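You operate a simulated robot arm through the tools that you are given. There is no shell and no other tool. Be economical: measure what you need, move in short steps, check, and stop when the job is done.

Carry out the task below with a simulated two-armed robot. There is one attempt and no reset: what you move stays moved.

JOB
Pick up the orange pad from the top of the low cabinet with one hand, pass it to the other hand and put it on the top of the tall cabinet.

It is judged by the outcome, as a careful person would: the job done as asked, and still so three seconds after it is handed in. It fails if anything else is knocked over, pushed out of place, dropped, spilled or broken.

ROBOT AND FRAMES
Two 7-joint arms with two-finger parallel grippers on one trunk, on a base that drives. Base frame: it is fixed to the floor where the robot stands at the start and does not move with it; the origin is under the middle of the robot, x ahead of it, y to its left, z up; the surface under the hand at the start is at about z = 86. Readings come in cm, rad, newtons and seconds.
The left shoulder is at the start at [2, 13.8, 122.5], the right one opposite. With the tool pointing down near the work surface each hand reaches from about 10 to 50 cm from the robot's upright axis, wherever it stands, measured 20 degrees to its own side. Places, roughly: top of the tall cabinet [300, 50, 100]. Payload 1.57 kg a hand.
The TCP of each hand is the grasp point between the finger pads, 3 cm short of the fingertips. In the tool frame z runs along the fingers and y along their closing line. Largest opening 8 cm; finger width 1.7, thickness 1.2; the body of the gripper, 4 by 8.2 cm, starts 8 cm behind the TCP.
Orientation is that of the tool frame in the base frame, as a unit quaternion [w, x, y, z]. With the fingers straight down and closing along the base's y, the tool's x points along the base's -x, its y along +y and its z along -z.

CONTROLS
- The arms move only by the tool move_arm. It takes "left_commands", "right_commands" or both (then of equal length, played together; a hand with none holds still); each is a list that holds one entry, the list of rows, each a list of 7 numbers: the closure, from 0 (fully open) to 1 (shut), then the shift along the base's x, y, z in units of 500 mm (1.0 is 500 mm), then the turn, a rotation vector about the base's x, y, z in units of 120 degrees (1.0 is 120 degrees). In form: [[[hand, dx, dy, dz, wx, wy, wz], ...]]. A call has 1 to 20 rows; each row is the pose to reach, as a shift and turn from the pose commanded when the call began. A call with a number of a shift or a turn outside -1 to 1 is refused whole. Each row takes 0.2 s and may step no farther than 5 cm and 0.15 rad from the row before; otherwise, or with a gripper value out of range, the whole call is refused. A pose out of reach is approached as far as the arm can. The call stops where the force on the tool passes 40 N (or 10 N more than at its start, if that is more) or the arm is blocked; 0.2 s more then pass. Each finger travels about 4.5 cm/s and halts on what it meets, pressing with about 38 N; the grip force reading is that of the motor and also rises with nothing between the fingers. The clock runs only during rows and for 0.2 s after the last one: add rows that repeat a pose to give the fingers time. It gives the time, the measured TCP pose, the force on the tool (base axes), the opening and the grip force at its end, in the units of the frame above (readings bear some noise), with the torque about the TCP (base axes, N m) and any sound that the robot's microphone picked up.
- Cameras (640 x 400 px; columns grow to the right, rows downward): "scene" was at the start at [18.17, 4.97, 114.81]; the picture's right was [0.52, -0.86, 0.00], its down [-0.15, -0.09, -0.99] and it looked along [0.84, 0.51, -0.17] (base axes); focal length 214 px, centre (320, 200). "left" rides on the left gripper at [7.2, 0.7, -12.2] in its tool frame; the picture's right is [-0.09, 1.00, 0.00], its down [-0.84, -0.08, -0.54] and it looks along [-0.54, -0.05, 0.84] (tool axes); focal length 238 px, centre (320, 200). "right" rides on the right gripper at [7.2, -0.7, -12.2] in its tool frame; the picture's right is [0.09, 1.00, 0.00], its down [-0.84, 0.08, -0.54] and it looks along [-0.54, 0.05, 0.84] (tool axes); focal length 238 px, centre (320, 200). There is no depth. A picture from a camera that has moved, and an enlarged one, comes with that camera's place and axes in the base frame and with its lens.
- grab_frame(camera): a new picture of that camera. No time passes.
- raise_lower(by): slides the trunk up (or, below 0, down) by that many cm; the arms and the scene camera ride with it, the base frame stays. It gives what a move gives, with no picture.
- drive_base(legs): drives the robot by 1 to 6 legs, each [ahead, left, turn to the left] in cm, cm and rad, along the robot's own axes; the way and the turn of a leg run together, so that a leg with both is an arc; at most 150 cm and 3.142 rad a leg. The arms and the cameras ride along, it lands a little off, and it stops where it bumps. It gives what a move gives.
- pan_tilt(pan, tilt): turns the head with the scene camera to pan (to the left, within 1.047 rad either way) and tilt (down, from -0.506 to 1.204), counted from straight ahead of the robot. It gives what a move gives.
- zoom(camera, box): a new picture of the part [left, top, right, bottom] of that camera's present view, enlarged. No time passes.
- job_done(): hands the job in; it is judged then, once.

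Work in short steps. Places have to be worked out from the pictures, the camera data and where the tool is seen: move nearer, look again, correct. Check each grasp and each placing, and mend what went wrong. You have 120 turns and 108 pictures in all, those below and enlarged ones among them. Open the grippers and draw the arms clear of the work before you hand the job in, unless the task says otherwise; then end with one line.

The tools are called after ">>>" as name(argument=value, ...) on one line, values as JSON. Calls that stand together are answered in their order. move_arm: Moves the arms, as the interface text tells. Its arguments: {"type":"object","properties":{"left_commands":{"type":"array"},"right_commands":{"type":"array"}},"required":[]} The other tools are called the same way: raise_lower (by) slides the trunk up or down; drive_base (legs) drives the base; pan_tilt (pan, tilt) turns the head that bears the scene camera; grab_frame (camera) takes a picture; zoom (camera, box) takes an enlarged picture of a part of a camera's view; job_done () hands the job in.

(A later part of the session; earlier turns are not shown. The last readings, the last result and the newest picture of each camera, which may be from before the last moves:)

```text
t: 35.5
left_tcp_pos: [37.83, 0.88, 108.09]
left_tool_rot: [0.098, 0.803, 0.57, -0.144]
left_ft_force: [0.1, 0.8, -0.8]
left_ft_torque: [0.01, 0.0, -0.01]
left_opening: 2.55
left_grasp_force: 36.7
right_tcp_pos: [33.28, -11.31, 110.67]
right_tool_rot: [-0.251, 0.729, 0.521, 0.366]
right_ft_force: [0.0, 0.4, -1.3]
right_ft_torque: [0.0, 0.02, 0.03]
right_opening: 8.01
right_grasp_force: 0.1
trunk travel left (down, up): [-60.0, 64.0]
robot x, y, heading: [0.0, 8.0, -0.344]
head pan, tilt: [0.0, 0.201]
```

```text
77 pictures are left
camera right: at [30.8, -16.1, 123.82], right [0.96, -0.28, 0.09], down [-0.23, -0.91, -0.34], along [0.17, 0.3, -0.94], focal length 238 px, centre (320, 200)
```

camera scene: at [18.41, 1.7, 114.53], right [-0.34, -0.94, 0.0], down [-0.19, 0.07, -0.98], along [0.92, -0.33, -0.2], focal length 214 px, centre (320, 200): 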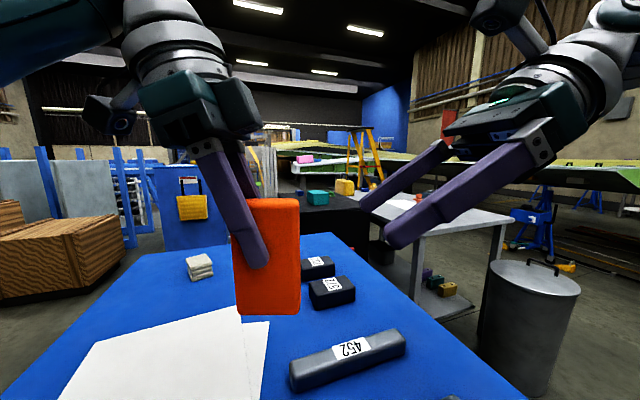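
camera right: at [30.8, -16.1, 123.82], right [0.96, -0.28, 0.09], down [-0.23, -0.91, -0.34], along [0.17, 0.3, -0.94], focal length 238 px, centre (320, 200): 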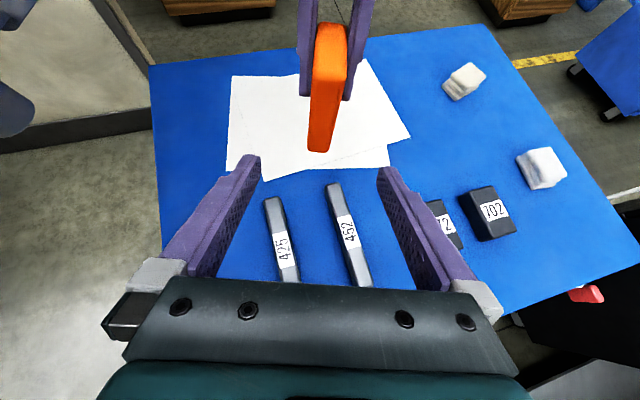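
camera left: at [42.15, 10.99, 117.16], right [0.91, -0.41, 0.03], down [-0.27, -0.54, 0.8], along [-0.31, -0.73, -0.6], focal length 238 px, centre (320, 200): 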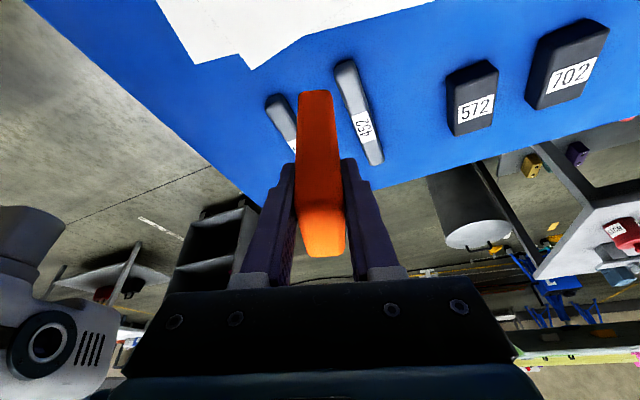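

The alignment looks right. I advance 9 cm along the tool axis and check.

>>> move_arm(right_commands=[[[0, 0.0165, 0.045, -0.036, 0, 0, 0], [0, 0.033, 0.09, -0.073, 0, 0, 0], [0, 0.0493, 0.134, -0.109, 0, 0, 0], [0, 0.0493, 0.134, -0.109, 0, 0, 0]]])

>>> grab_frame(camera="scene")

>>> grab_frame(camera="right")

```text
t: 36.5
left_tcp_pos: [37.82, 0.91, 108.13]
left_tool_rot: [0.098, 0.803, 0.57, -0.144]
left_ft_force: [-0.5, -0.3, -0.8]
left_ft_torque: [0.01, 0.01, 0.03]
left_opening: 2.53
left_grasp_force: 36.9
right_tcp_pos: [35.82, -4.47, 105.31]
right_tool_rot: [-0.25, 0.73, 0.52, 0.366]
right_ft_force: [0.1, -1.0, -0.4]
right_ft_torque: [-0.03, -0.05, -0.01]
right_opening: 8.0
right_grasp_force: 0.1
trunk travel left (down, up): [-60.0, 64.0]
robot x, y, heading: [0.0, 8.06, -0.343]
head pan, tilt: [0.0, 0.201]
```

```text
76 pictures are left
camera scene: at [18.41, 1.7, 114.53], right [-0.34, -0.94, 0.0], down [-0.19, 0.07, -0.98], along [0.92, -0.33, -0.2], focal length 214 px, centre (320, 200)
```

scene: 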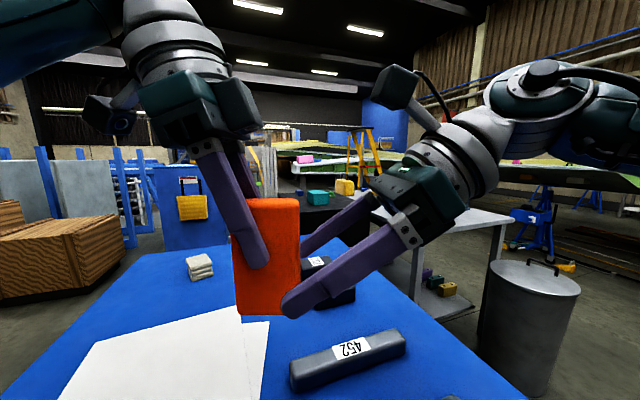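

```text
75 pictures are left
camera right: at [33.24, -9.28, 118.43], right [0.96, -0.28, 0.09], down [-0.23, -0.91, -0.34], along [0.17, 0.3, -0.94], focal length 238 px, centre (320, 200)
```

right: 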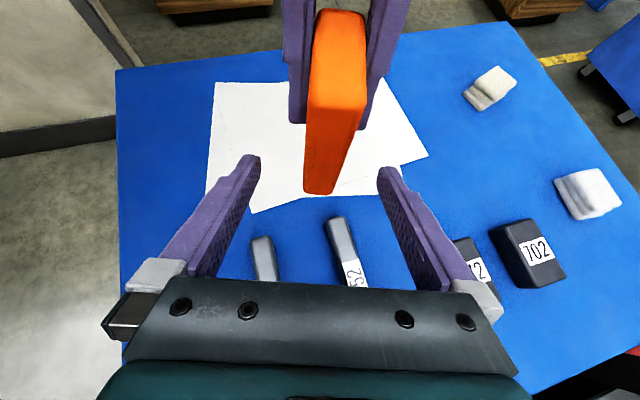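

Clear of the left fingers. I go to the grasp point, a little higher than planned (z 103.7) so the tips stay above the pad's bottom.

>>> move_arm(right_commands=[[[0, 0.011, 0.028, -0.016, 0, 0, 0], [0, 0.022, 0.056, -0.032, 0, 0, 0], [0, 0.022, 0.056, -0.032, 0, 0, 0]]])

>>> grab_frame(camera="scene")

>>> grab_frame(camera="right")

```text
t: 37.3
left_tcp_pos: [37.86, 0.86, 108.19]
left_tool_rot: [0.099, 0.803, 0.569, -0.145]
left_ft_force: [0.2, 0.3, -0.4]
left_ft_torque: [0.02, 0.0, -0.02]
left_opening: 2.53
left_grasp_force: 37.0
right_tcp_pos: [36.86, -1.8, 103.56]
right_tool_rot: [-0.251, 0.729, 0.52, 0.367]
right_ft_force: [-0.5, 0.3, 0.1]
right_ft_torque: [0.03, -0.02, -0.02]
right_opening: 7.97
right_grasp_force: 0.1
trunk travel left (down, up): [-60.0, 64.0]
robot x, y, heading: [-0.01, 7.95, -0.341]
head pan, tilt: [0.0, 0.201]
```

```text
74 pictures are left
camera scene: at [18.41, 1.7, 114.53], right [-0.34, -0.94, 0.0], down [-0.19, 0.07, -0.98], along [0.92, -0.33, -0.2], focal length 214 px, centre (320, 200)
```

scene: 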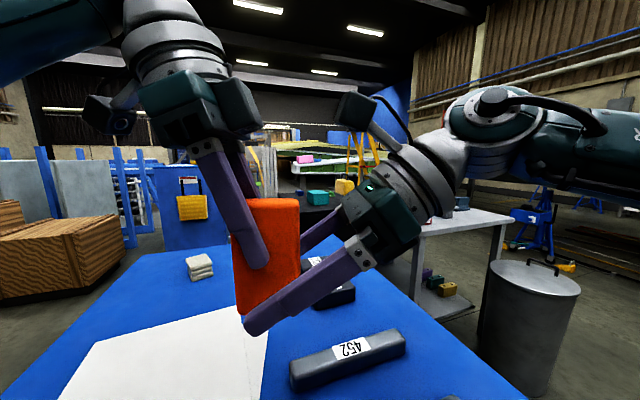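

```text
73 pictures are left
camera right: at [34.35, -6.63, 116.78], right [0.96, -0.28, 0.09], down [-0.23, -0.91, -0.34], along [0.17, 0.3, -0.94], focal length 238 px, centre (320, 200)
```

right: 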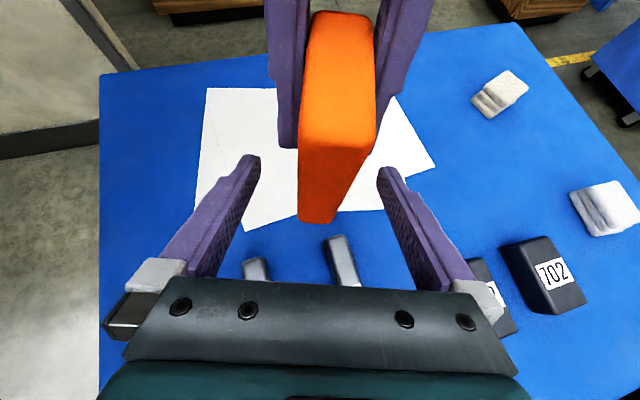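

The projected tips match (z ≈ 101.6, inside the pad's lower part). I close the right gripper while the left still holds.

>>> move_arm(right_commands=[[[1, 0, 0, 0, 0, 0, 0], [1, 0, 0, 0, 0, 0, 0], [1, 0, 0, 0, 0, 0, 0], [1, 0, 0, 0, 0, 0, 0], [1, 0, 0, 0, 0, 0, 0], [1, 0, 0, 0, 0, 0, 0]]])

>>> grab_frame(camera="scene")

>>> grab_frame(camera="right")

```text
t: 38.7
left_tcp_pos: [37.82, 0.95, 108.14]
left_tool_rot: [0.098, 0.804, 0.569, -0.143]
left_ft_force: [-1.5, 0.0, -1.6]
left_ft_torque: [-0.13, -0.53, -0.23]
left_opening: 2.52
left_grasp_force: 36.8
right_tcp_pos: [36.84, -1.87, 103.57]
right_tool_rot: [-0.251, 0.73, 0.52, 0.366]
right_ft_force: [1.1, -1.1, 1.4]
right_ft_torque: [0.18, 0.57, 0.23]
right_opening: 2.56
right_grasp_force: 37.4
trunk travel left (down, up): [-60.0, 64.0]
robot x, y, heading: [-0.15, 8.1, -0.344]
head pan, tilt: [0.0, 0.201]
```

```text
72 pictures are left
camera scene: at [18.41, 1.71, 114.53], right [-0.34, -0.94, 0.0], down [-0.19, 0.07, -0.98], along [0.92, -0.33, -0.2], focal length 214 px, centre (320, 200)
```

scene: 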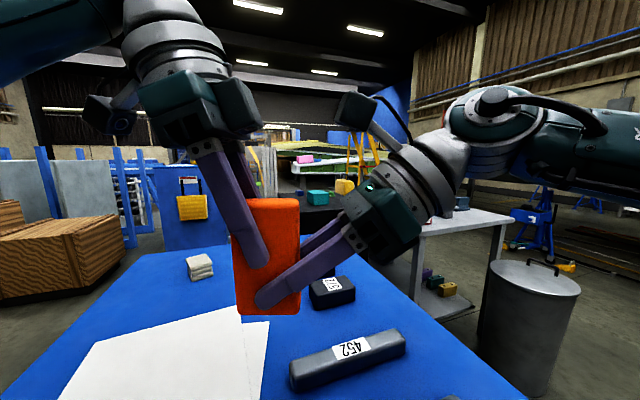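

```text
71 pictures are left
camera right: at [34.35, -6.65, 116.79], right [0.96, -0.28, 0.09], down [-0.23, -0.91, -0.34], along [0.17, 0.3, -0.94], focal length 238 px, centre (320, 200)
```

right: 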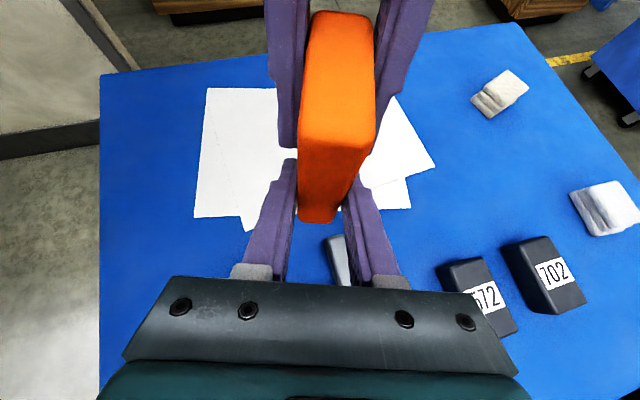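

Both hands hold the pad, the right one firmly at 2.56 cm. Now the left opens and then withdraws along its own axis.

>>> move_arm(left_commands=[[[0.6, 0, 0, 0, 0, 0, 0], [0.3, 0, 0, 0, 0, 0, 0], [0.0, 0, 0, 0, 0, 0, 0], [0, 0, 0, 0, 0, 0, 0], [0, 0, 0, 0, 0, 0, 0], [0, 0, 0, 0, 0, 0, 0]]])

>>> grab_frame(camera="scene")

```text
t: 40.1
left_tcp_pos: [37.9, 0.85, 108.1]
left_tool_rot: [0.099, 0.803, 0.57, -0.143]
left_ft_force: [-0.2, 0.6, 0.1]
left_ft_torque: [0.0, 0.03, 0.01]
left_opening: 8.02
left_grasp_force: 0.1
right_tcp_pos: [36.87, -1.8, 103.48]
right_tool_rot: [-0.251, 0.729, 0.52, 0.366]
right_ft_force: [-0.3, 0.3, 0.0]
right_ft_torque: [-0.02, 0.04, -0.01]
right_opening: 2.57
right_grasp_force: 36.6
trunk travel left (down, up): [-60.0, 64.0]
robot x, y, heading: [-0.2, 8.02, -0.343]
head pan, tilt: [0.0, 0.201]
```

```text
70 pictures are left
camera scene: at [18.41, 1.71, 114.53], right [-0.34, -0.94, 0.0], down [-0.19, 0.07, -0.98], along [0.92, -0.33, -0.2], focal length 214 px, centre (320, 200)
```

scene: 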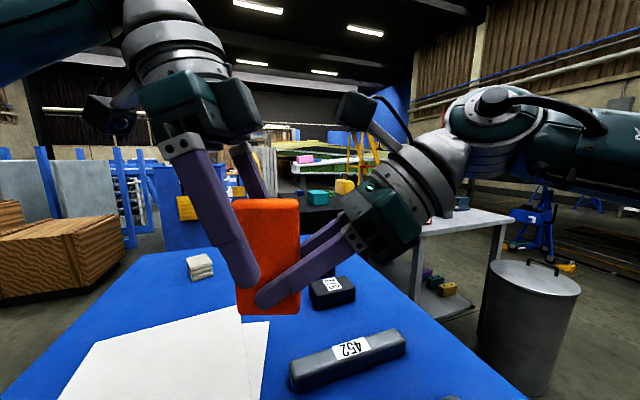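

The right hand holds it alone. The left withdraws 12 cm along its axis and then goes out to the left.

>>> move_arm(left_commands=[[[0, 0.007, 0.019, 0.056, 0, 0, 0], [0, 0.014, 0.039, 0.113, 0, 0, 0], [0, 0.021, 0.058, 0.169, 0, 0, 0], [0, 0.028, 0.077, 0.226, 0, 0, 0], [0, 0.035, 0.15, 0.226, 0, 0, 0], [0, 0.035, 0.23, 0.226, 0, 0, 0], [0, 0.035, 0.31, 0.226, 0, 0, 0], [0, 0.035, 0.39, 0.2, 0, 0, 0], [0, 0.02, 0.47, 0.2, 0, 0, 0]]])

>>> pan_tilt(pan=0.55, tilt=0.2)

>>> grab_frame(camera="scene")

```text
t: 41.8
left_tcp_pos: [38.63, 16.78, 114.33]
left_tool_rot: [0.029, 0.798, 0.573, -0.184]
left_ft_force: [0.2, -0.6, -0.2]
left_ft_torque: [-0.03, 0.01, 0.02]
left_opening: 7.99
left_grasp_force: 0.1
right_tcp_pos: [36.9, -1.85, 103.51]
right_tool_rot: [-0.251, 0.729, 0.52, 0.366]
right_ft_force: [0.7, 0.7, 0.3]
right_ft_torque: [-0.01, 0.02, -0.02]
right_opening: 2.52
right_grasp_force: 36.8
trunk travel left (down, up): [-60.0, 64.0]
robot x, y, heading: [-0.13, 8.24, -0.338]
head pan, tilt: [0.0, 0.201]
stopped in row 8 (left hand): the arm was blocked; the commanded pose is now the measured one
```

```text
t: 42.8
left_tcp_pos: [38.52, 16.79, 114.44]
left_tool_rot: [0.029, 0.798, 0.573, -0.184]
left_ft_force: [0.5, -0.3, -0.7]
left_ft_torque: [0.01, -0.04, 0.0]
left_opening: 8.02
left_grasp_force: 0.0
right_tcp_pos: [36.86, -1.84, 103.51]
right_tool_rot: [-0.251, 0.729, 0.52, 0.367]
right_ft_force: [0.3, -0.2, 0.1]
right_ft_torque: [0.0, 0.02, 0.01]
right_opening: 2.55
right_grasp_force: 36.7
trunk travel left (down, up): [-60.0, 64.0]
robot x, y, heading: [-0.06, 8.02, -0.344]
head pan, tilt: [0.55, 0.201]
```

```text
69 pictures are left
camera scene: at [18.76, 6.74, 114.53], right [0.2, -0.98, 0.0], down [-0.2, -0.04, -0.98], along [0.96, 0.2, -0.2], focal length 214 px, centre (320, 200)
```

scene: 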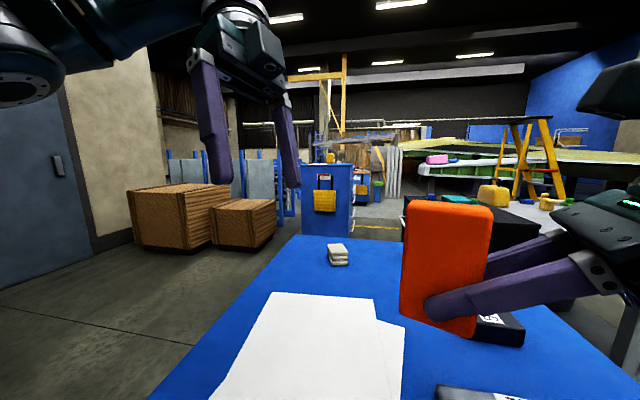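

The handover worked. Before driving around the low cabinet, I check the free floor to my left.

>>> pan_tilt(pan=1.04, tilt=0.6)

>>> grab_frame(camera="scene")

```text
t: 43.7
left_tcp_pos: [38.6, 16.82, 114.4]
left_tool_rot: [0.029, 0.799, 0.572, -0.184]
left_ft_force: [0.5, 0.2, -0.2]
left_ft_torque: [0.02, 0.02, 0.02]
left_opening: 7.98
left_grasp_force: 0.2
right_tcp_pos: [36.84, -1.96, 103.52]
right_tool_rot: [-0.251, 0.729, 0.521, 0.365]
right_ft_force: [0.4, 0.0, 0.5]
right_ft_torque: [-0.03, 0.0, 0.01]
right_opening: 2.53
right_grasp_force: 37.1
trunk travel left (down, up): [-60.0, 64.0]
robot x, y, heading: [-0.06, 8.45, -0.342]
head pan, tilt: [1.04, 0.6]
```

```text
68 pictures are left
camera scene: at [16.42, 10.51, 110.86], right [0.64, -0.77, 0.0], down [-0.43, -0.36, -0.83], along [0.63, 0.53, -0.56], focal length 214 px, centre (320, 200)
```

scene: 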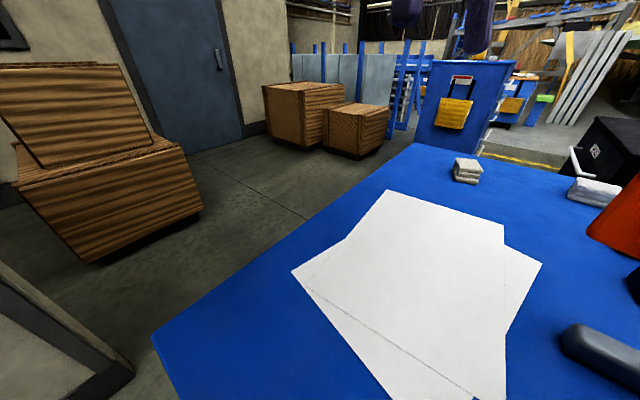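

There's a wall corner near [-8, 93] and the cabinet's left edge is near y = 31, so I'll pass at y ≈ 61 and then go diagonally forward-left.

>>> drive_base(legs=[[0, 0, 0.344], [0, 53, 0], [50, 12, 0]])

>>> pan_tilt(pan=0.0, tilt=0.25)

>>> grab_frame(camera="scene")

```text
t: 47.4
left_tcp_pos: [33.33, 71.73, 114.1]
left_tool_rot: [0.064, 0.684, 0.704, -0.179]
left_ft_force: [0.0, -0.3, 0.2]
left_ft_torque: [0.0, 0.02, 0.01]
left_opening: 8.0
left_grasp_force: 0.1
right_tcp_pos: [38.24, 53.34, 103.35]
right_tool_rot: [-0.308, 0.628, 0.642, 0.314]
right_ft_force: [0.2, 1.0, -0.9]
right_ft_torque: [-0.02, 0.02, 0.02]
right_opening: 2.56
right_grasp_force: 36.5
trunk travel left (down, up): [-60.0, 64.0]
robot x, y, heading: [-0.04, 50.68, 0.009]
head pan, tilt: [1.04, 0.6]
stopped in leg 2: the robot was blocked; the commanded pose is now the measured one
```

```text
t: 48.7
left_tcp_pos: [33.37, 71.34, 114.17]
left_tool_rot: [0.067, 0.684, 0.704, -0.181]
left_ft_force: [0.5, -0.2, -0.1]
left_ft_torque: [0.02, -0.01, 0.01]
left_opening: 8.0
left_grasp_force: 0.0
right_tcp_pos: [38.21, 53.13, 103.59]
right_tool_rot: [-0.306, 0.63, 0.642, 0.313]
right_ft_force: [0.3, 0.2, -0.4]
right_ft_torque: [-0.04, -0.02, -0.03]
right_opening: 2.54
right_grasp_force: 37.2
trunk travel left (down, up): [-60.0, 64.0]
robot x, y, heading: [0.02, 50.79, 0.005]
head pan, tilt: [0.0, 0.25]
```

```text
67 pictures are left
camera scene: at [19.69, 50.2, 114.12], right [0.01, -1.0, 0.01], down [-0.25, -0.02, -0.97], along [0.97, 0.01, -0.25], focal length 214 px, centre (320, 200)
```

scene: 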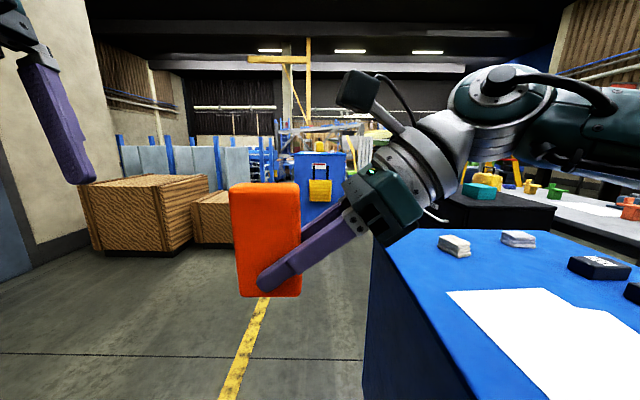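

Blocked at y ≈ 50.7, probably the left elbow against the wall. I back off 2 cm and look left.

>>> drive_base(legs=[[0, -2, 0]])

>>> pan_tilt(pan=1.04, tilt=0.2)

>>> grab_frame(camera="scene")

>>> grab_frame(camera="left")

```text
t: 49.5
left_tcp_pos: [33.33, 70.44, 114.36]
left_tool_rot: [0.062, 0.685, 0.704, -0.176]
left_ft_force: [0.2, -0.7, -0.2]
left_ft_torque: [0.04, 0.01, 0.0]
left_opening: 8.01
left_grasp_force: 0.1
right_tcp_pos: [38.25, 52.18, 103.5]
right_tool_rot: [-0.31, 0.628, 0.639, 0.318]
right_ft_force: [0.0, -0.3, -1.7]
right_ft_torque: [-0.01, 0.0, -0.03]
right_opening: 2.55
right_grasp_force: 36.6
trunk travel left (down, up): [-60.0, 64.0]
robot x, y, heading: [0.31, 48.76, 0.009]
head pan, tilt: [0.0, 0.25]
```

```text
t: 50.8
left_tcp_pos: [33.34, 70.45, 114.36]
left_tool_rot: [0.062, 0.685, 0.704, -0.177]
left_ft_force: [-0.4, -0.4, 0.6]
left_ft_torque: [0.01, -0.03, 0.01]
left_opening: 8.0
left_grasp_force: 0.1
right_tcp_pos: [38.24, 52.24, 103.64]
right_tool_rot: [-0.311, 0.628, 0.64, 0.316]
right_ft_force: [-0.5, -0.5, -0.7]
right_ft_torque: [-0.02, -0.02, -0.03]
right_opening: 2.54
right_grasp_force: 36.7
trunk travel left (down, up): [-60.0, 64.0]
robot x, y, heading: [0.18, 48.96, 0.012]
head pan, tilt: [1.04, 0.201]
```

```text
66 pictures are left
camera scene: at [14.99, 57.23, 114.53], right [0.87, -0.5, 0.0], down [-0.1, -0.17, -0.98], along [0.49, 0.85, -0.2], focal length 214 px, centre (320, 200)
```

scene: 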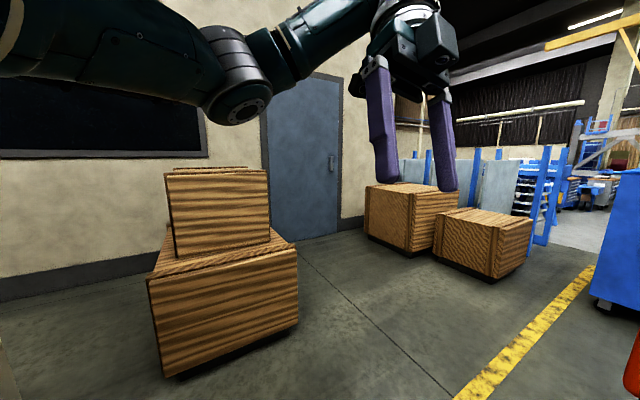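

```text
65 pictures are left
camera left: at [35.52, 81.27, 123.31], right [0.99, -0.09, -0.13], down [0.05, -0.61, 0.79], along [-0.15, -0.79, -0.6], focal length 238 px, centre (320, 200)
```

left: 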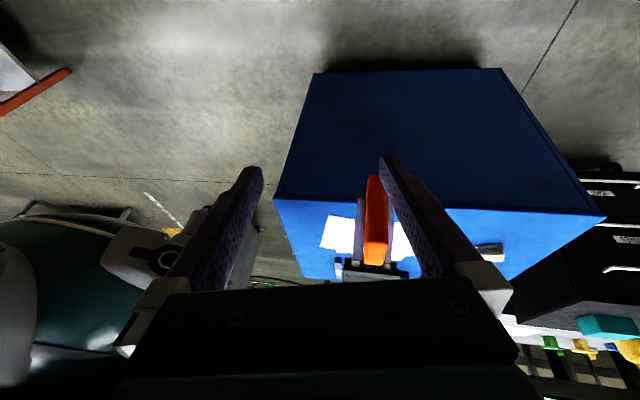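

I look down-left at the object near the wall that may have blocked the base.

>>> pan_tilt(pan=1.04, tilt=1.1)

>>> grab_frame(camera="scene")

```text
t: 52.0
left_tcp_pos: [33.46, 70.42, 114.41]
left_tool_rot: [0.061, 0.686, 0.704, -0.176]
left_ft_force: [0.3, -0.2, 0.7]
left_ft_torque: [0.0, 0.0, -0.02]
left_opening: 7.99
left_grasp_force: 0.1
right_tcp_pos: [38.18, 52.35, 103.59]
right_tool_rot: [-0.311, 0.627, 0.64, 0.317]
right_ft_force: [0.7, -0.5, -0.6]
right_ft_torque: [0.03, 0.05, -0.03]
right_opening: 2.54
right_grasp_force: 36.6
trunk travel left (down, up): [-60.0, 64.0]
robot x, y, heading: [-0.12, 48.75, 0.004]
head pan, tilt: [1.04, 1.1]
```

```text
64 pictures are left
camera scene: at [13.49, 54.64, 107.0], right [0.87, -0.5, 0.0], down [-0.44, -0.77, -0.45], along [0.23, 0.39, -0.89], focal length 214 px, centre (320, 200)
```

scene: 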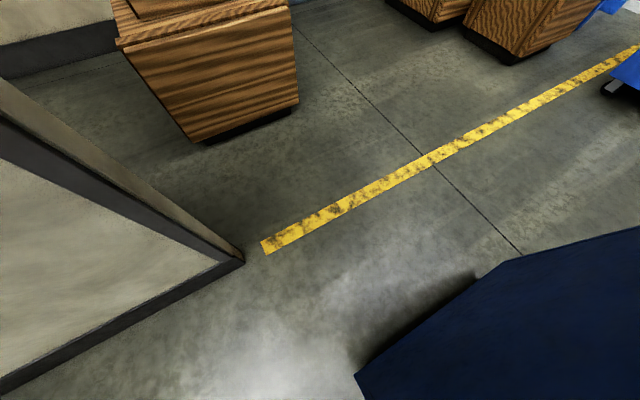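

The wall face is at y ≈ 91 for x < -9, and the left upper arm sticks out to about there. I turn the base right by 0.6 so that arm comes forward past the wall's corner, then slide along +y.

>>> drive_base(legs=[[0, 0, -0.6], [-6.8, 9.9, 0]])

```text
t: 54.1
left_tcp_pos: [39.9, 44.47, 114.3]
left_tool_rot: [0.016, 0.857, 0.48, -0.189]
left_ft_force: [0.7, -0.9, 0.3]
left_ft_torque: [0.02, -0.01, -0.02]
left_opening: 7.99
left_grasp_force: 0.1
right_tcp_pos: [34.15, 26.48, 103.96]
right_tool_rot: [-0.201, 0.784, 0.44, 0.389]
right_ft_force: [-0.3, 0.0, -1.3]
right_ft_torque: [-0.02, 0.05, 0.04]
right_opening: 2.56
right_grasp_force: 36.9
trunk travel left (down, up): [-60.0, 64.0]
robot x, y, heading: [-0.02, 46.2, -0.566]
head pan, tilt: [1.04, 1.1]
stopped in leg 1: the robot was blocked; the commanded pose is now the measured one
```

Blocked while turning, with the robot pushed slightly to -y. I look again at the left arm and surroundings to learn what touches.

>>> pan_tilt(pan=1.04, tilt=0.0)

>>> grab_frame(camera="scene")

>>> grab_frame(camera="left")

>>> grab_frame(camera="right")

```text
t: 55.4
left_tcp_pos: [39.97, 44.39, 114.45]
left_tool_rot: [0.018, 0.856, 0.48, -0.19]
left_ft_force: [0.0, 0.7, -0.9]
left_ft_torque: [-0.04, 0.0, 0.01]
left_opening: 7.99
left_grasp_force: 0.1
right_tcp_pos: [34.14, 26.43, 104.05]
right_tool_rot: [-0.199, 0.785, 0.439, 0.389]
right_ft_force: [0.0, 0.0, -0.6]
right_ft_torque: [-0.01, -0.01, 0.01]
right_opening: 2.53
right_grasp_force: 36.6
trunk travel left (down, up): [-60.0, 64.0]
robot x, y, heading: [-0.2, 46.19, -0.563]
head pan, tilt: [1.04, 0.0]
```

```text
63 pictures are left
camera scene: at [17.0, 43.38, 116.49], right [0.46, -0.89, 0.02], down [0.0, -0.02, -1.0], along [0.89, 0.45, -0.01], focal length 214 px, centre (320, 200)
```

scene: 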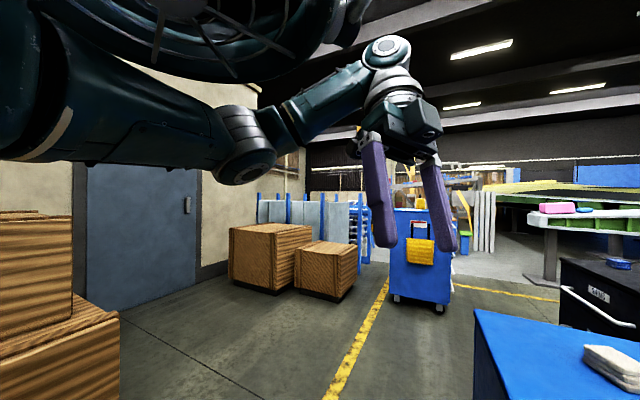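

```text
62 pictures are left
camera left: at [47.63, 52.51, 123.3], right [0.78, -0.61, -0.12], down [-0.29, -0.52, 0.8], along [-0.55, -0.59, -0.59], focal length 238 px, centre (320, 200)
```

left: 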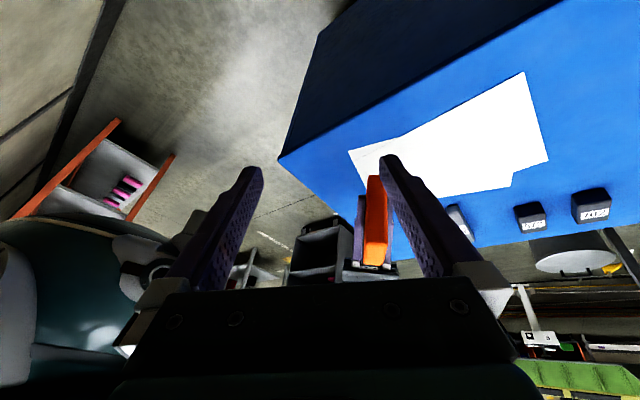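

```text
61 pictures are left
camera right: at [30.57, 22.53, 117.41], right [0.87, -0.48, 0.1], down [-0.43, -0.84, -0.32], along [0.24, 0.24, -0.94], focal length 238 px, centre (320, 200)
```

right: 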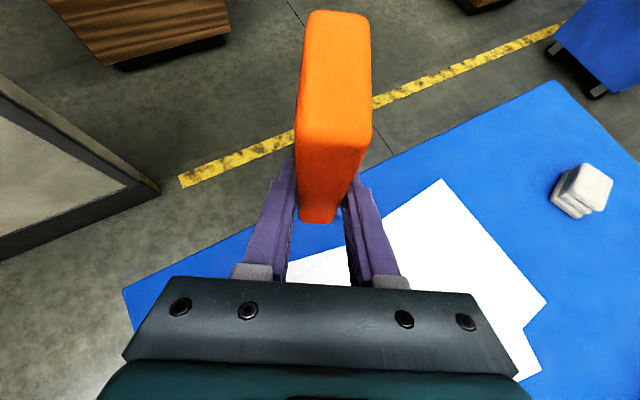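

Only the hidden base can be touching the wall, with its rear. I'll back away from the wall and turn to face -y, so the hands ride over the low cabinet's top and the rear faces the gap, then strafe through. First back off.

>>> drive_base(legs=[[-18.8, -35.6, 0], [0, 0, -1.005]])

>>> pan_tilt(pan=1.04, tilt=0.5)

>>> grab_frame(camera="scene")

>>> grab_frame(camera="left")

```text
t: 60.5
left_tcp_pos: [-12.57, -7.02, 114.51]
left_tool_rot: [-0.08, 0.982, 0.024, -0.169]
left_ft_force: [-0.4, -0.5, -1.3]
left_ft_torque: [0.01, -0.03, 0.01]
left_opening: 8.0
left_grasp_force: 0.1
right_tcp_pos: [-30.66, -12.23, 103.6]
right_tool_rot: [0.0, 0.896, 0.019, 0.444]
right_ft_force: [-0.4, 0.3, -1.8]
right_ft_torque: [-0.01, 0.03, 0.01]
right_opening: 2.56
right_grasp_force: 36.7
trunk travel left (down, up): [-60.0, 64.0]
robot x, y, heading: [-34.85, 25.92, -1.54]
head pan, tilt: [1.04, 0.0]
```

```text
t: 61.4
left_tcp_pos: [-12.65, -7.02, 114.36]
left_tool_rot: [-0.08, 0.982, 0.023, -0.169]
left_ft_force: [0.2, -0.9, -1.3]
left_ft_torque: [0.05, -0.01, -0.02]
left_opening: 7.98
left_grasp_force: 0.0
right_tcp_pos: [-30.59, -12.21, 103.71]
right_tool_rot: [0.0, 0.896, 0.019, 0.444]
right_ft_force: [-0.5, -0.1, -1.1]
right_ft_torque: [0.0, 0.0, -0.01]
right_opening: 2.55
right_grasp_force: 36.1
trunk travel left (down, up): [-60.0, 64.0]
robot x, y, heading: [-34.81, 25.63, -1.539]
head pan, tilt: [1.04, 0.499]
```

```text
60 pictures are left
camera scene: at [-26.32, 11.66, 111.77], right [-0.48, -0.88, 0.0], down [-0.42, 0.23, -0.88], along [0.77, -0.42, -0.48], focal length 214 px, centre (320, 200)
```

scene: 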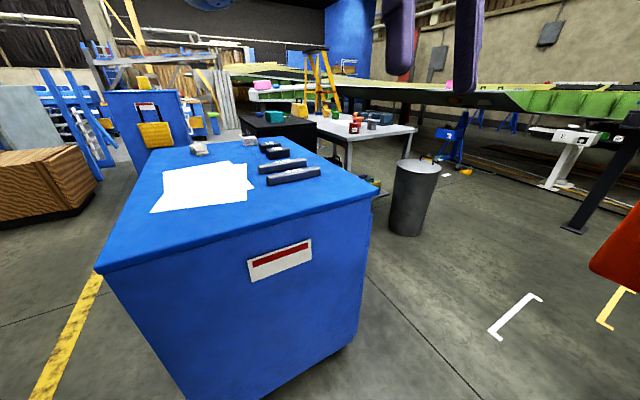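

```text
59 pictures are left
camera left: at [-1.74, -8.85, 123.32], right [-0.07, -0.99, -0.13], down [-0.61, -0.07, 0.79], along [-0.79, 0.13, -0.6], focal length 238 px, centre (320, 200)
```

left: 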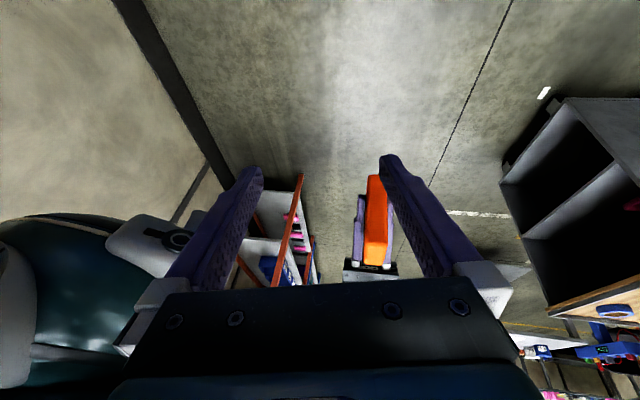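

Facing -y now. I raise the trunk 6 cm for clearance over the items, square up, and back up to y ≈ 45.

>>> raise_lower(by=6)

>>> drive_base(legs=[[0, 0, -0.031], [-19.5, 0, 0]])

```text
t: 62.4
left_tcp_pos: [-12.52, -6.89, 120.3]
left_tool_rot: [-0.079, 0.982, 0.024, -0.169]
left_ft_force: [0.0, -0.5, 0.9]
left_ft_torque: [-0.02, 0.0, 0.0]
left_opening: 8.0
left_grasp_force: 0.1
right_tcp_pos: [-30.68, -12.02, 109.64]
right_tool_rot: [0.0, 0.896, 0.019, 0.445]
right_ft_force: [-0.6, 0.0, -1.0]
right_ft_torque: [0.0, -0.02, -0.03]
right_opening: 2.55
right_grasp_force: 36.6
trunk travel left (down, up): [-66.0, 58.0]
robot x, y, heading: [-35.06, 26.04, -1.54]
head pan, tilt: [1.04, 0.499]
```

```text
t: 64.3
left_tcp_pos: [-13.62, 12.07, 120.45]
left_tool_rot: [-0.082, 0.982, 0.01, -0.167]
left_ft_force: [-0.5, -0.6, 0.1]
left_ft_torque: [0.01, -0.03, 0.02]
left_opening: 8.04
left_grasp_force: 0.0
right_tcp_pos: [-31.77, 7.46, 109.69]
right_tool_rot: [0.007, 0.896, 0.005, 0.445]
right_ft_force: [-0.1, 0.1, -0.4]
right_ft_torque: [-0.02, 0.01, -0.02]
right_opening: 2.54
right_grasp_force: 37.1
trunk travel left (down, up): [-66.0, 58.0]
robot x, y, heading: [-35.04, 45.42, -1.572]
head pan, tilt: [1.04, 0.499]
```

No contact yet. I back up further, up to 10 cm, to learn how far the rear reaches.

>>> drive_base(legs=[[-10, 0, 0]])

```text
t: 65.5
left_tcp_pos: [-13.67, 21.85, 120.45]
left_tool_rot: [-0.082, 0.983, 0.008, -0.166]
left_ft_force: [-0.2, -0.8, -0.1]
left_ft_torque: [-0.02, 0.02, -0.01]
left_opening: 8.0
left_grasp_force: 0.1
right_tcp_pos: [-31.75, 17.32, 109.63]
right_tool_rot: [0.006, 0.896, 0.005, 0.445]
right_ft_force: [-0.9, -0.3, -0.8]
right_ft_torque: [-0.04, 0.01, -0.01]
right_opening: 2.52
right_grasp_force: 37.1
trunk travel left (down, up): [-66.0, 58.0]
robot x, y, heading: [-34.34, 55.25, -1.578]
head pan, tilt: [1.04, 0.499]
```

The rear reaches less than 36 cm, so at y = 55 there is ample room on both sides. I strafe left, towards +x.

>>> drive_base(legs=[[0, 100, 0]])

```text
t: 70.6
left_tcp_pos: [84.14, 20.51, 120.34]
left_tool_rot: [-0.084, 0.982, -0.001, -0.167]
left_ft_force: [0.2, 0.4, 0.4]
left_ft_torque: [-0.05, 0.04, -0.01]
left_opening: 8.0
left_grasp_force: 0.0
right_tcp_pos: [65.88, 16.2, 109.57]
right_tool_rot: [0.01, 0.896, -0.003, 0.445]
right_ft_force: [0.2, 0.3, -1.2]
right_ft_torque: [-0.01, 0.01, 0.01]
right_opening: 2.53
right_grasp_force: 36.7
trunk travel left (down, up): [-66.0, 58.0]
robot x, y, heading: [63.58, 53.89, -1.59]
head pan, tilt: [1.04, 0.499]
```

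Through the gap. I back up to y ≈ 88, turn to face +x and look at the tall cabinet.

>>> drive_base(legs=[[-34, 0, 0], [0, 0, 1.59]])

>>> pan_tilt(pan=-0.25, tilt=0.15)

>>> grab_frame(camera="scene")

```text
t: 76.7
left_tcp_pos: [97.7, 109.74, 120.38]
left_tool_rot: [0.06, 0.689, 0.7, -0.176]
left_ft_force: [-0.2, 1.5, 0.7]
left_ft_torque: [0.0, 0.02, -0.03]
left_opening: 8.01
left_grasp_force: 0.0
right_tcp_pos: [102.43, 91.43, 109.63]
right_tool_rot: [-0.309, 0.631, 0.636, 0.32]
right_ft_force: [0.1, 0.5, -2.0]
right_ft_torque: [-0.03, 0.01, 0.03]
right_opening: 2.56
right_grasp_force: 37.2
trunk travel left (down, up): [-66.0, 58.0]
robot x, y, heading: [64.35, 88.38, -0.003]
head pan, tilt: [1.04, 0.499]
```

```text
t: 78.2
left_tcp_pos: [97.82, 109.69, 120.25]
left_tool_rot: [0.06, 0.69, 0.7, -0.176]
left_ft_force: [-0.1, -0.1, 1.1]
left_ft_torque: [0.01, 0.0, -0.01]
left_opening: 8.01
left_grasp_force: 0.0
right_tcp_pos: [102.4, 91.51, 109.72]
right_tool_rot: [-0.309, 0.63, 0.636, 0.32]
right_ft_force: [-0.3, 0.3, -0.9]
right_ft_torque: [-0.04, -0.01, 0.04]
right_opening: 2.54
right_grasp_force: 36.8
trunk travel left (down, up): [-66.0, 58.0]
robot x, y, heading: [64.3, 88.62, -0.004]
head pan, tilt: [-0.25, 0.15]
```

```text
58 pictures are left
camera scene: at [83.46, 86.35, 121.0], right [-0.25, -0.97, 0.0], down [-0.14, 0.04, -0.99], along [0.96, -0.25, -0.15], focal length 214 px, centre (320, 200)
```

scene: 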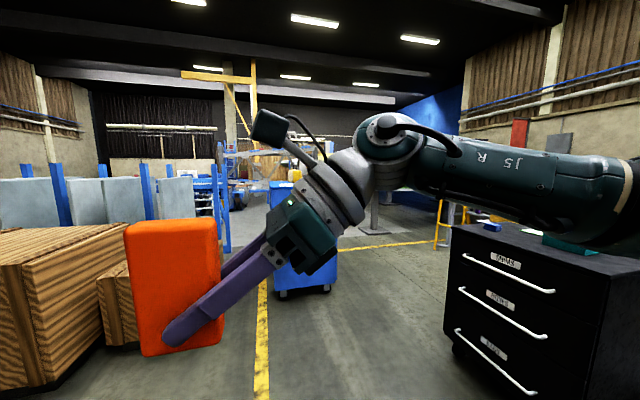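

The tall cabinet's near face is at x ≈ 270, spanning y ≈ 22–80. I drive nearer, to about [200, 72], and look at its top.

>>> drive_base(legs=[[135, -16, 0]])

>>> pan_tilt(pan=0.1, tilt=0.35)

>>> grab_frame(camera="scene")

>>> grab_frame(camera="right")

```text
t: 85.0
left_tcp_pos: [233.8, 94.1, 120.32]
left_tool_rot: [0.06, 0.687, 0.703, -0.175]
left_ft_force: [-0.1, 0.9, 0.0]
left_ft_torque: [0.01, -0.02, -0.02]
left_opening: 8.03
left_grasp_force: 0.1
right_tcp_pos: [238.53, 76.0, 109.47]
right_tool_rot: [-0.31, 0.629, 0.638, 0.319]
right_ft_force: [0.3, 0.7, -0.9]
right_ft_torque: [-0.04, -0.01, 0.0]
right_opening: 2.54
right_grasp_force: 37.1
trunk travel left (down, up): [-66.0, 58.0]
robot x, y, heading: [200.69, 72.63, 0.004]
head pan, tilt: [-0.25, 0.15]
```

```text
t: 85.8
left_tcp_pos: [233.84, 93.98, 120.34]
left_tool_rot: [0.059, 0.687, 0.702, -0.175]
left_ft_force: [0.8, -0.6, 0.2]
left_ft_torque: [-0.02, 0.0, 0.0]
left_opening: 8.01
left_grasp_force: 0.3
right_tcp_pos: [238.48, 75.94, 109.6]
right_tool_rot: [-0.31, 0.629, 0.638, 0.318]
right_ft_force: [-0.2, -0.6, 0.1]
right_ft_torque: [0.0, -0.01, -0.03]
right_opening: 2.54
right_grasp_force: 37.1
trunk travel left (down, up): [-66.0, 58.0]
robot x, y, heading: [200.57, 72.55, 0.001]
head pan, tilt: [0.099, 0.351]
```

```text
57 pictures are left
camera scene: at [219.92, 73.81, 119.13], right [0.1, -0.99, 0.0], down [-0.34, -0.03, -0.94], along [0.93, 0.09, -0.34], focal length 214 px, centre (320, 200)
```

scene: 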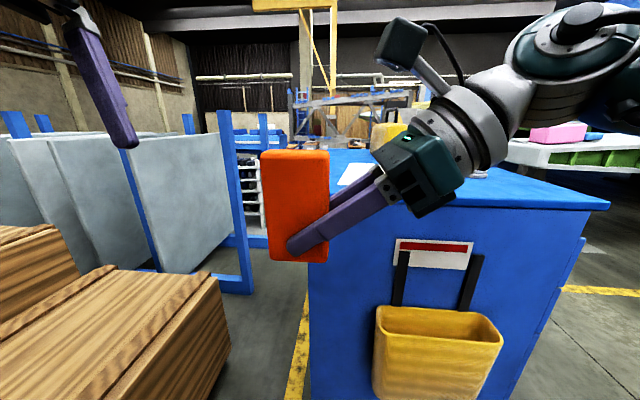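

```text
56 pictures are left
camera right: at [237.75, 70.46, 122.85], right [0.99, 0.06, 0.09], down [0.09, -0.94, -0.34], along [0.06, 0.34, -0.94], focal length 238 px, centre (320, 200)
```

right: 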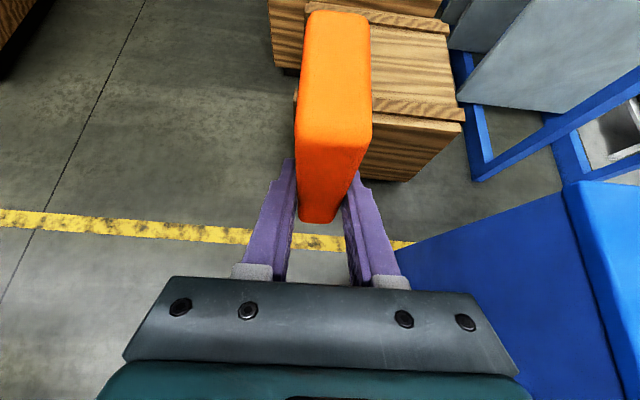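

I raise the trunk 15 cm to look down on the cabinet's top and clear what stands on it, then approach 20 cm.

>>> raise_lower(by=15)

>>> drive_base(legs=[[18, -3, 0]])

>>> pan_tilt(pan=-0.2, tilt=0.5)

>>> grab_frame(camera="scene")

>>> grab_frame(camera="right")

>>> grab_frame(camera="left")

```text
t: 87.6
left_tcp_pos: [233.76, 93.99, 135.27]
left_tool_rot: [0.06, 0.687, 0.703, -0.175]
left_ft_force: [-1.1, 0.2, 0.0]
left_ft_torque: [0.0, -0.03, 0.0]
left_opening: 8.03
left_grasp_force: 0.0
right_tcp_pos: [238.52, 75.78, 124.68]
right_tool_rot: [-0.309, 0.629, 0.638, 0.319]
right_ft_force: [-0.5, 0.2, -1.1]
right_ft_torque: [-0.02, 0.0, -0.02]
right_opening: 2.55
right_grasp_force: 37.3
trunk travel left (down, up): [-81.0, 43.0]
robot x, y, heading: [200.48, 72.67, -0.001]
head pan, tilt: [0.099, 0.351]
```

```text
t: 89.1
left_tcp_pos: [251.96, 90.8, 135.38]
left_tool_rot: [0.059, 0.69, 0.7, -0.176]
left_ft_force: [0.3, 0.1, -0.6]
left_ft_torque: [0.01, 0.05, -0.03]
left_opening: 7.97
left_grasp_force: 0.0
right_tcp_pos: [256.58, 72.52, 124.72]
right_tool_rot: [-0.309, 0.631, 0.636, 0.32]
right_ft_force: [-0.7, 0.5, -0.9]
right_ft_torque: [-0.01, 0.01, -0.03]
right_opening: 2.51
right_grasp_force: 37.0
trunk travel left (down, up): [-81.0, 43.0]
robot x, y, heading: [218.35, 69.63, -0.003]
head pan, tilt: [0.099, 0.351]
```

```text
t: 89.9
left_tcp_pos: [251.98, 90.78, 135.34]
left_tool_rot: [0.059, 0.69, 0.7, -0.176]
left_ft_force: [0.1, 0.4, 0.1]
left_ft_torque: [0.04, -0.01, 0.02]
left_opening: 7.99
left_grasp_force: 0.1
right_tcp_pos: [256.5, 72.56, 124.62]
right_tool_rot: [-0.309, 0.631, 0.636, 0.32]
right_ft_force: [-0.3, -0.2, -1.2]
right_ft_torque: [-0.06, 0.01, -0.02]
right_opening: 2.53
right_grasp_force: 36.3
trunk travel left (down, up): [-81.0, 43.0]
robot x, y, heading: [218.08, 69.67, -0.002]
head pan, tilt: [-0.201, 0.499]
```

```text
55 pictures are left
camera scene: at [237.63, 67.88, 132.76], right [-0.2, -0.98, 0.0], down [-0.47, 0.1, -0.88], along [0.86, -0.18, -0.48], focal length 214 px, centre (320, 200)
```

scene: 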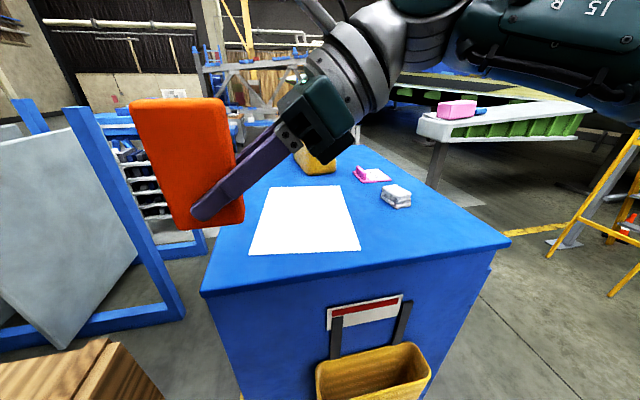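

```text
54 pictures are left
camera right: at [255.79, 67.12, 137.83], right [0.99, 0.05, 0.09], down [0.08, -0.94, -0.34], along [0.07, 0.34, -0.94], focal length 238 px, centre (320, 200)
```

right: 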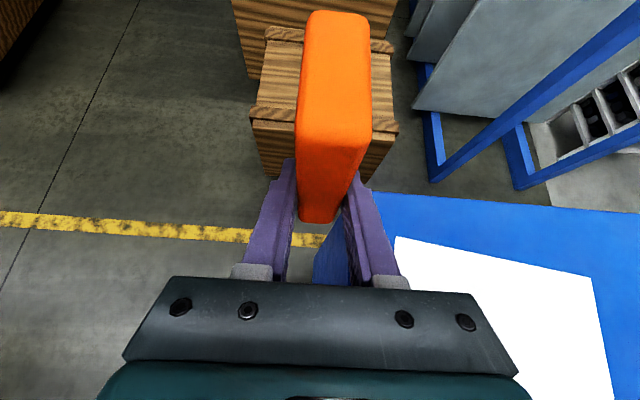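

```text
53 pictures are left
camera left: at [254.32, 101.52, 144.32], right [0.99, -0.1, -0.13], down [0.05, -0.61, 0.79], along [-0.16, -0.79, -0.6], focal length 238 px, centre (320, 200)
```

left: 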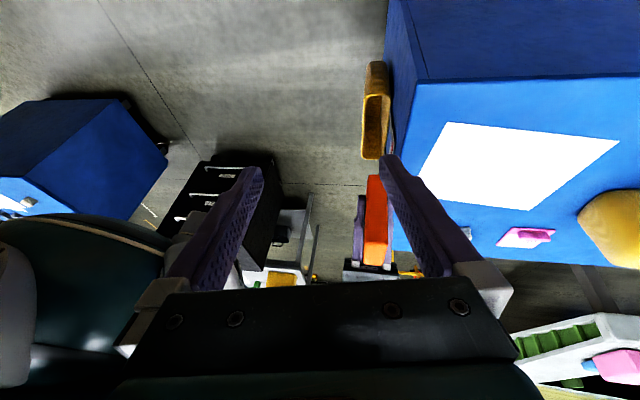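

The tall cabinet's top spans x from 267 and y 15.5–83, with paper, a canister, a pink item and a small white stack on it. The blue area around [275.5, 40] is free. I strafe right and come 11 cm closer, keeping clear of the bin on its front.

>>> drive_base(legs=[[0, -33.5, 0], [11, 0, 0]])

>>> pan_tilt(pan=0.1, tilt=0.6)

>>> grab_frame(camera="scene")

>>> grab_frame(camera="right")

```text
t: 92.9
left_tcp_pos: [262.94, 57.79, 135.5]
left_tool_rot: [0.06, 0.687, 0.702, -0.175]
left_ft_force: [-0.3, -0.7, -0.3]
left_ft_torque: [0.02, 0.01, -0.01]
left_opening: 8.0
left_grasp_force: 0.1
right_tcp_pos: [267.74, 39.66, 124.53]
right_tool_rot: [-0.31, 0.629, 0.638, 0.319]
right_ft_force: [0.2, -0.3, -0.3]
right_ft_torque: [0.0, 0.02, -0.02]
right_opening: 2.57
right_grasp_force: 36.9
trunk travel left (down, up): [-81.0, 43.0]
robot x, y, heading: [229.33, 36.45, 0.002]
head pan, tilt: [-0.201, 0.499]
```

```text
t: 93.7
left_tcp_pos: [262.95, 57.79, 135.45]
left_tool_rot: [0.06, 0.687, 0.703, -0.176]
left_ft_force: [0.6, 1.3, 0.1]
left_ft_torque: [0.02, 0.02, -0.02]
left_opening: 8.02
left_grasp_force: 0.0
right_tcp_pos: [267.7, 39.58, 124.52]
right_tool_rot: [-0.31, 0.629, 0.638, 0.319]
right_ft_force: [-0.3, -0.2, -0.5]
right_ft_torque: [0.0, 0.03, -0.02]
right_opening: 2.56
right_grasp_force: 37.1
trunk travel left (down, up): [-81.0, 43.0]
robot x, y, heading: [229.99, 36.26, 0.003]
head pan, tilt: [0.099, 0.6]
```

```text
52 pictures are left
camera scene: at [248.65, 37.55, 131.85], right [0.1, -0.99, 0.0], down [-0.56, -0.06, -0.83], along [0.82, 0.08, -0.56], focal length 214 px, centre (320, 200)
```

scene: 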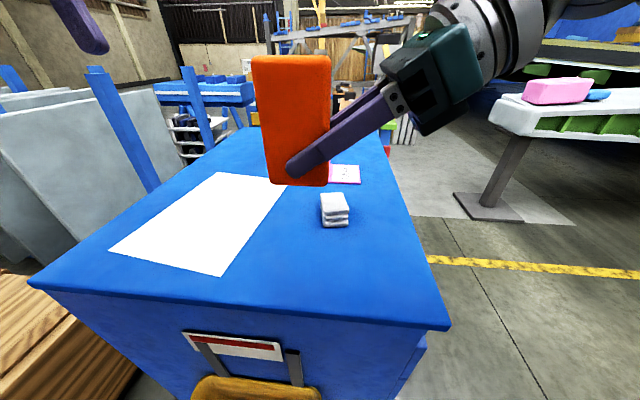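

```text
51 pictures are left
camera right: at [266.94, 34.27, 137.82], right [0.99, 0.06, 0.09], down [0.09, -0.94, -0.34], along [0.06, 0.34, -0.94], focal length 238 px, centre (320, 200)
```

right: 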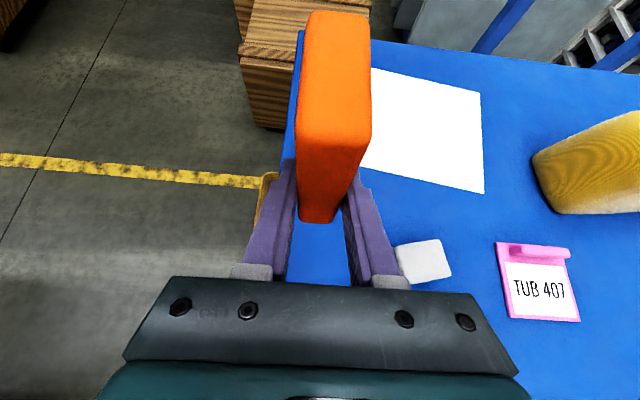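

The free patch between the paper (y > 55) and the white stack (x > 284.6) takes the pad at about [274.5, 46]. I move the right hand over it at this height.

>>> move_arm(right_commands=[[[1, 0.045, 0.031, 0, 0, 0, 0], [1, 0.09, 0.061, 0, 0, 0, 0], [1, 0.136, 0.092, 0, 0, 0, 0], [1, 0.136, 0.092, 0, 0, 0, 0]]])

>>> raise_lower(by=-14)

>>> grab_frame(camera="scene")

>>> grab_frame(camera="right")

```text
t: 94.7
left_tcp_pos: [262.96, 57.86, 135.41]
left_tool_rot: [0.06, 0.687, 0.703, -0.175]
left_ft_force: [0.5, 0.7, -0.4]
left_ft_torque: [-0.02, -0.01, -0.04]
left_opening: 7.99
left_grasp_force: 0.1
right_tcp_pos: [274.71, 44.23, 124.56]
right_tool_rot: [-0.31, 0.628, 0.638, 0.32]
right_ft_force: [-0.2, -0.3, -1.4]
right_ft_torque: [-0.03, -0.01, 0.01]
right_opening: 2.52
right_grasp_force: 37.0
trunk travel left (down, up): [-81.0, 43.0]
robot x, y, heading: [229.81, 36.52, 0.002]
head pan, tilt: [0.099, 0.6]
```

```text
t: 96.4
left_tcp_pos: [263.1, 57.86, 121.43]
left_tool_rot: [0.06, 0.686, 0.703, -0.176]
left_ft_force: [-0.6, -0.2, 0.0]
left_ft_torque: [0.01, 0.01, -0.03]
left_opening: 7.99
left_grasp_force: 0.1
right_tcp_pos: [274.7, 44.18, 110.56]
right_tool_rot: [-0.311, 0.629, 0.637, 0.319]
right_ft_force: [1.1, 0.2, -0.2]
right_ft_torque: [-0.05, 0.01, 0.0]
right_opening: 2.56
right_grasp_force: 36.9
trunk travel left (down, up): [-67.0, 57.0]
robot x, y, heading: [229.53, 36.29, 0.007]
head pan, tilt: [0.099, 0.6]
```

```text
50 pictures are left
camera scene: at [248.65, 37.56, 117.86], right [0.1, -0.99, 0.0], down [-0.56, -0.06, -0.83], along [0.82, 0.08, -0.56], focal length 214 px, centre (320, 200)
```

scene: 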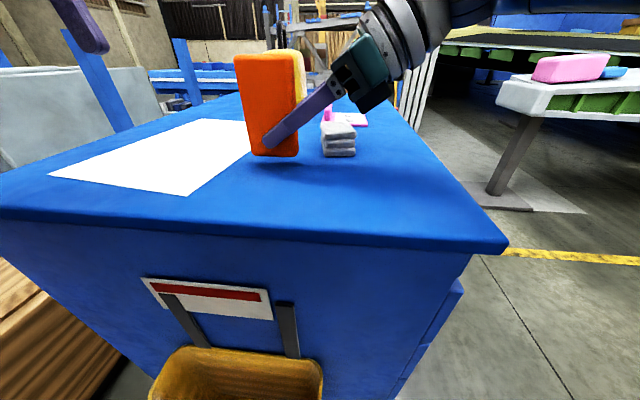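

```text
49 pictures are left
camera right: at [273.85, 38.75, 123.85], right [0.99, 0.06, 0.09], down [0.09, -0.94, -0.34], along [0.06, 0.34, -0.94], focal length 238 px, centre (320, 200)
```

right: 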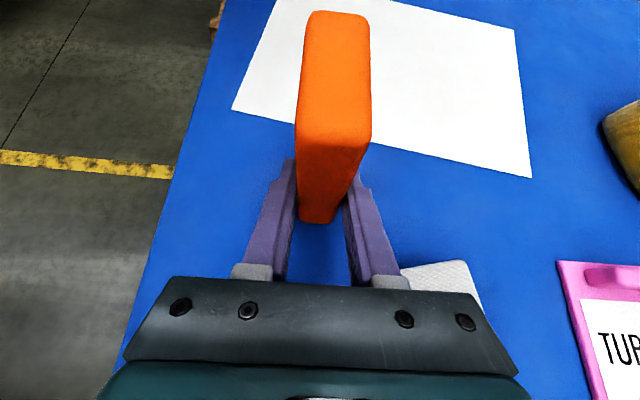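

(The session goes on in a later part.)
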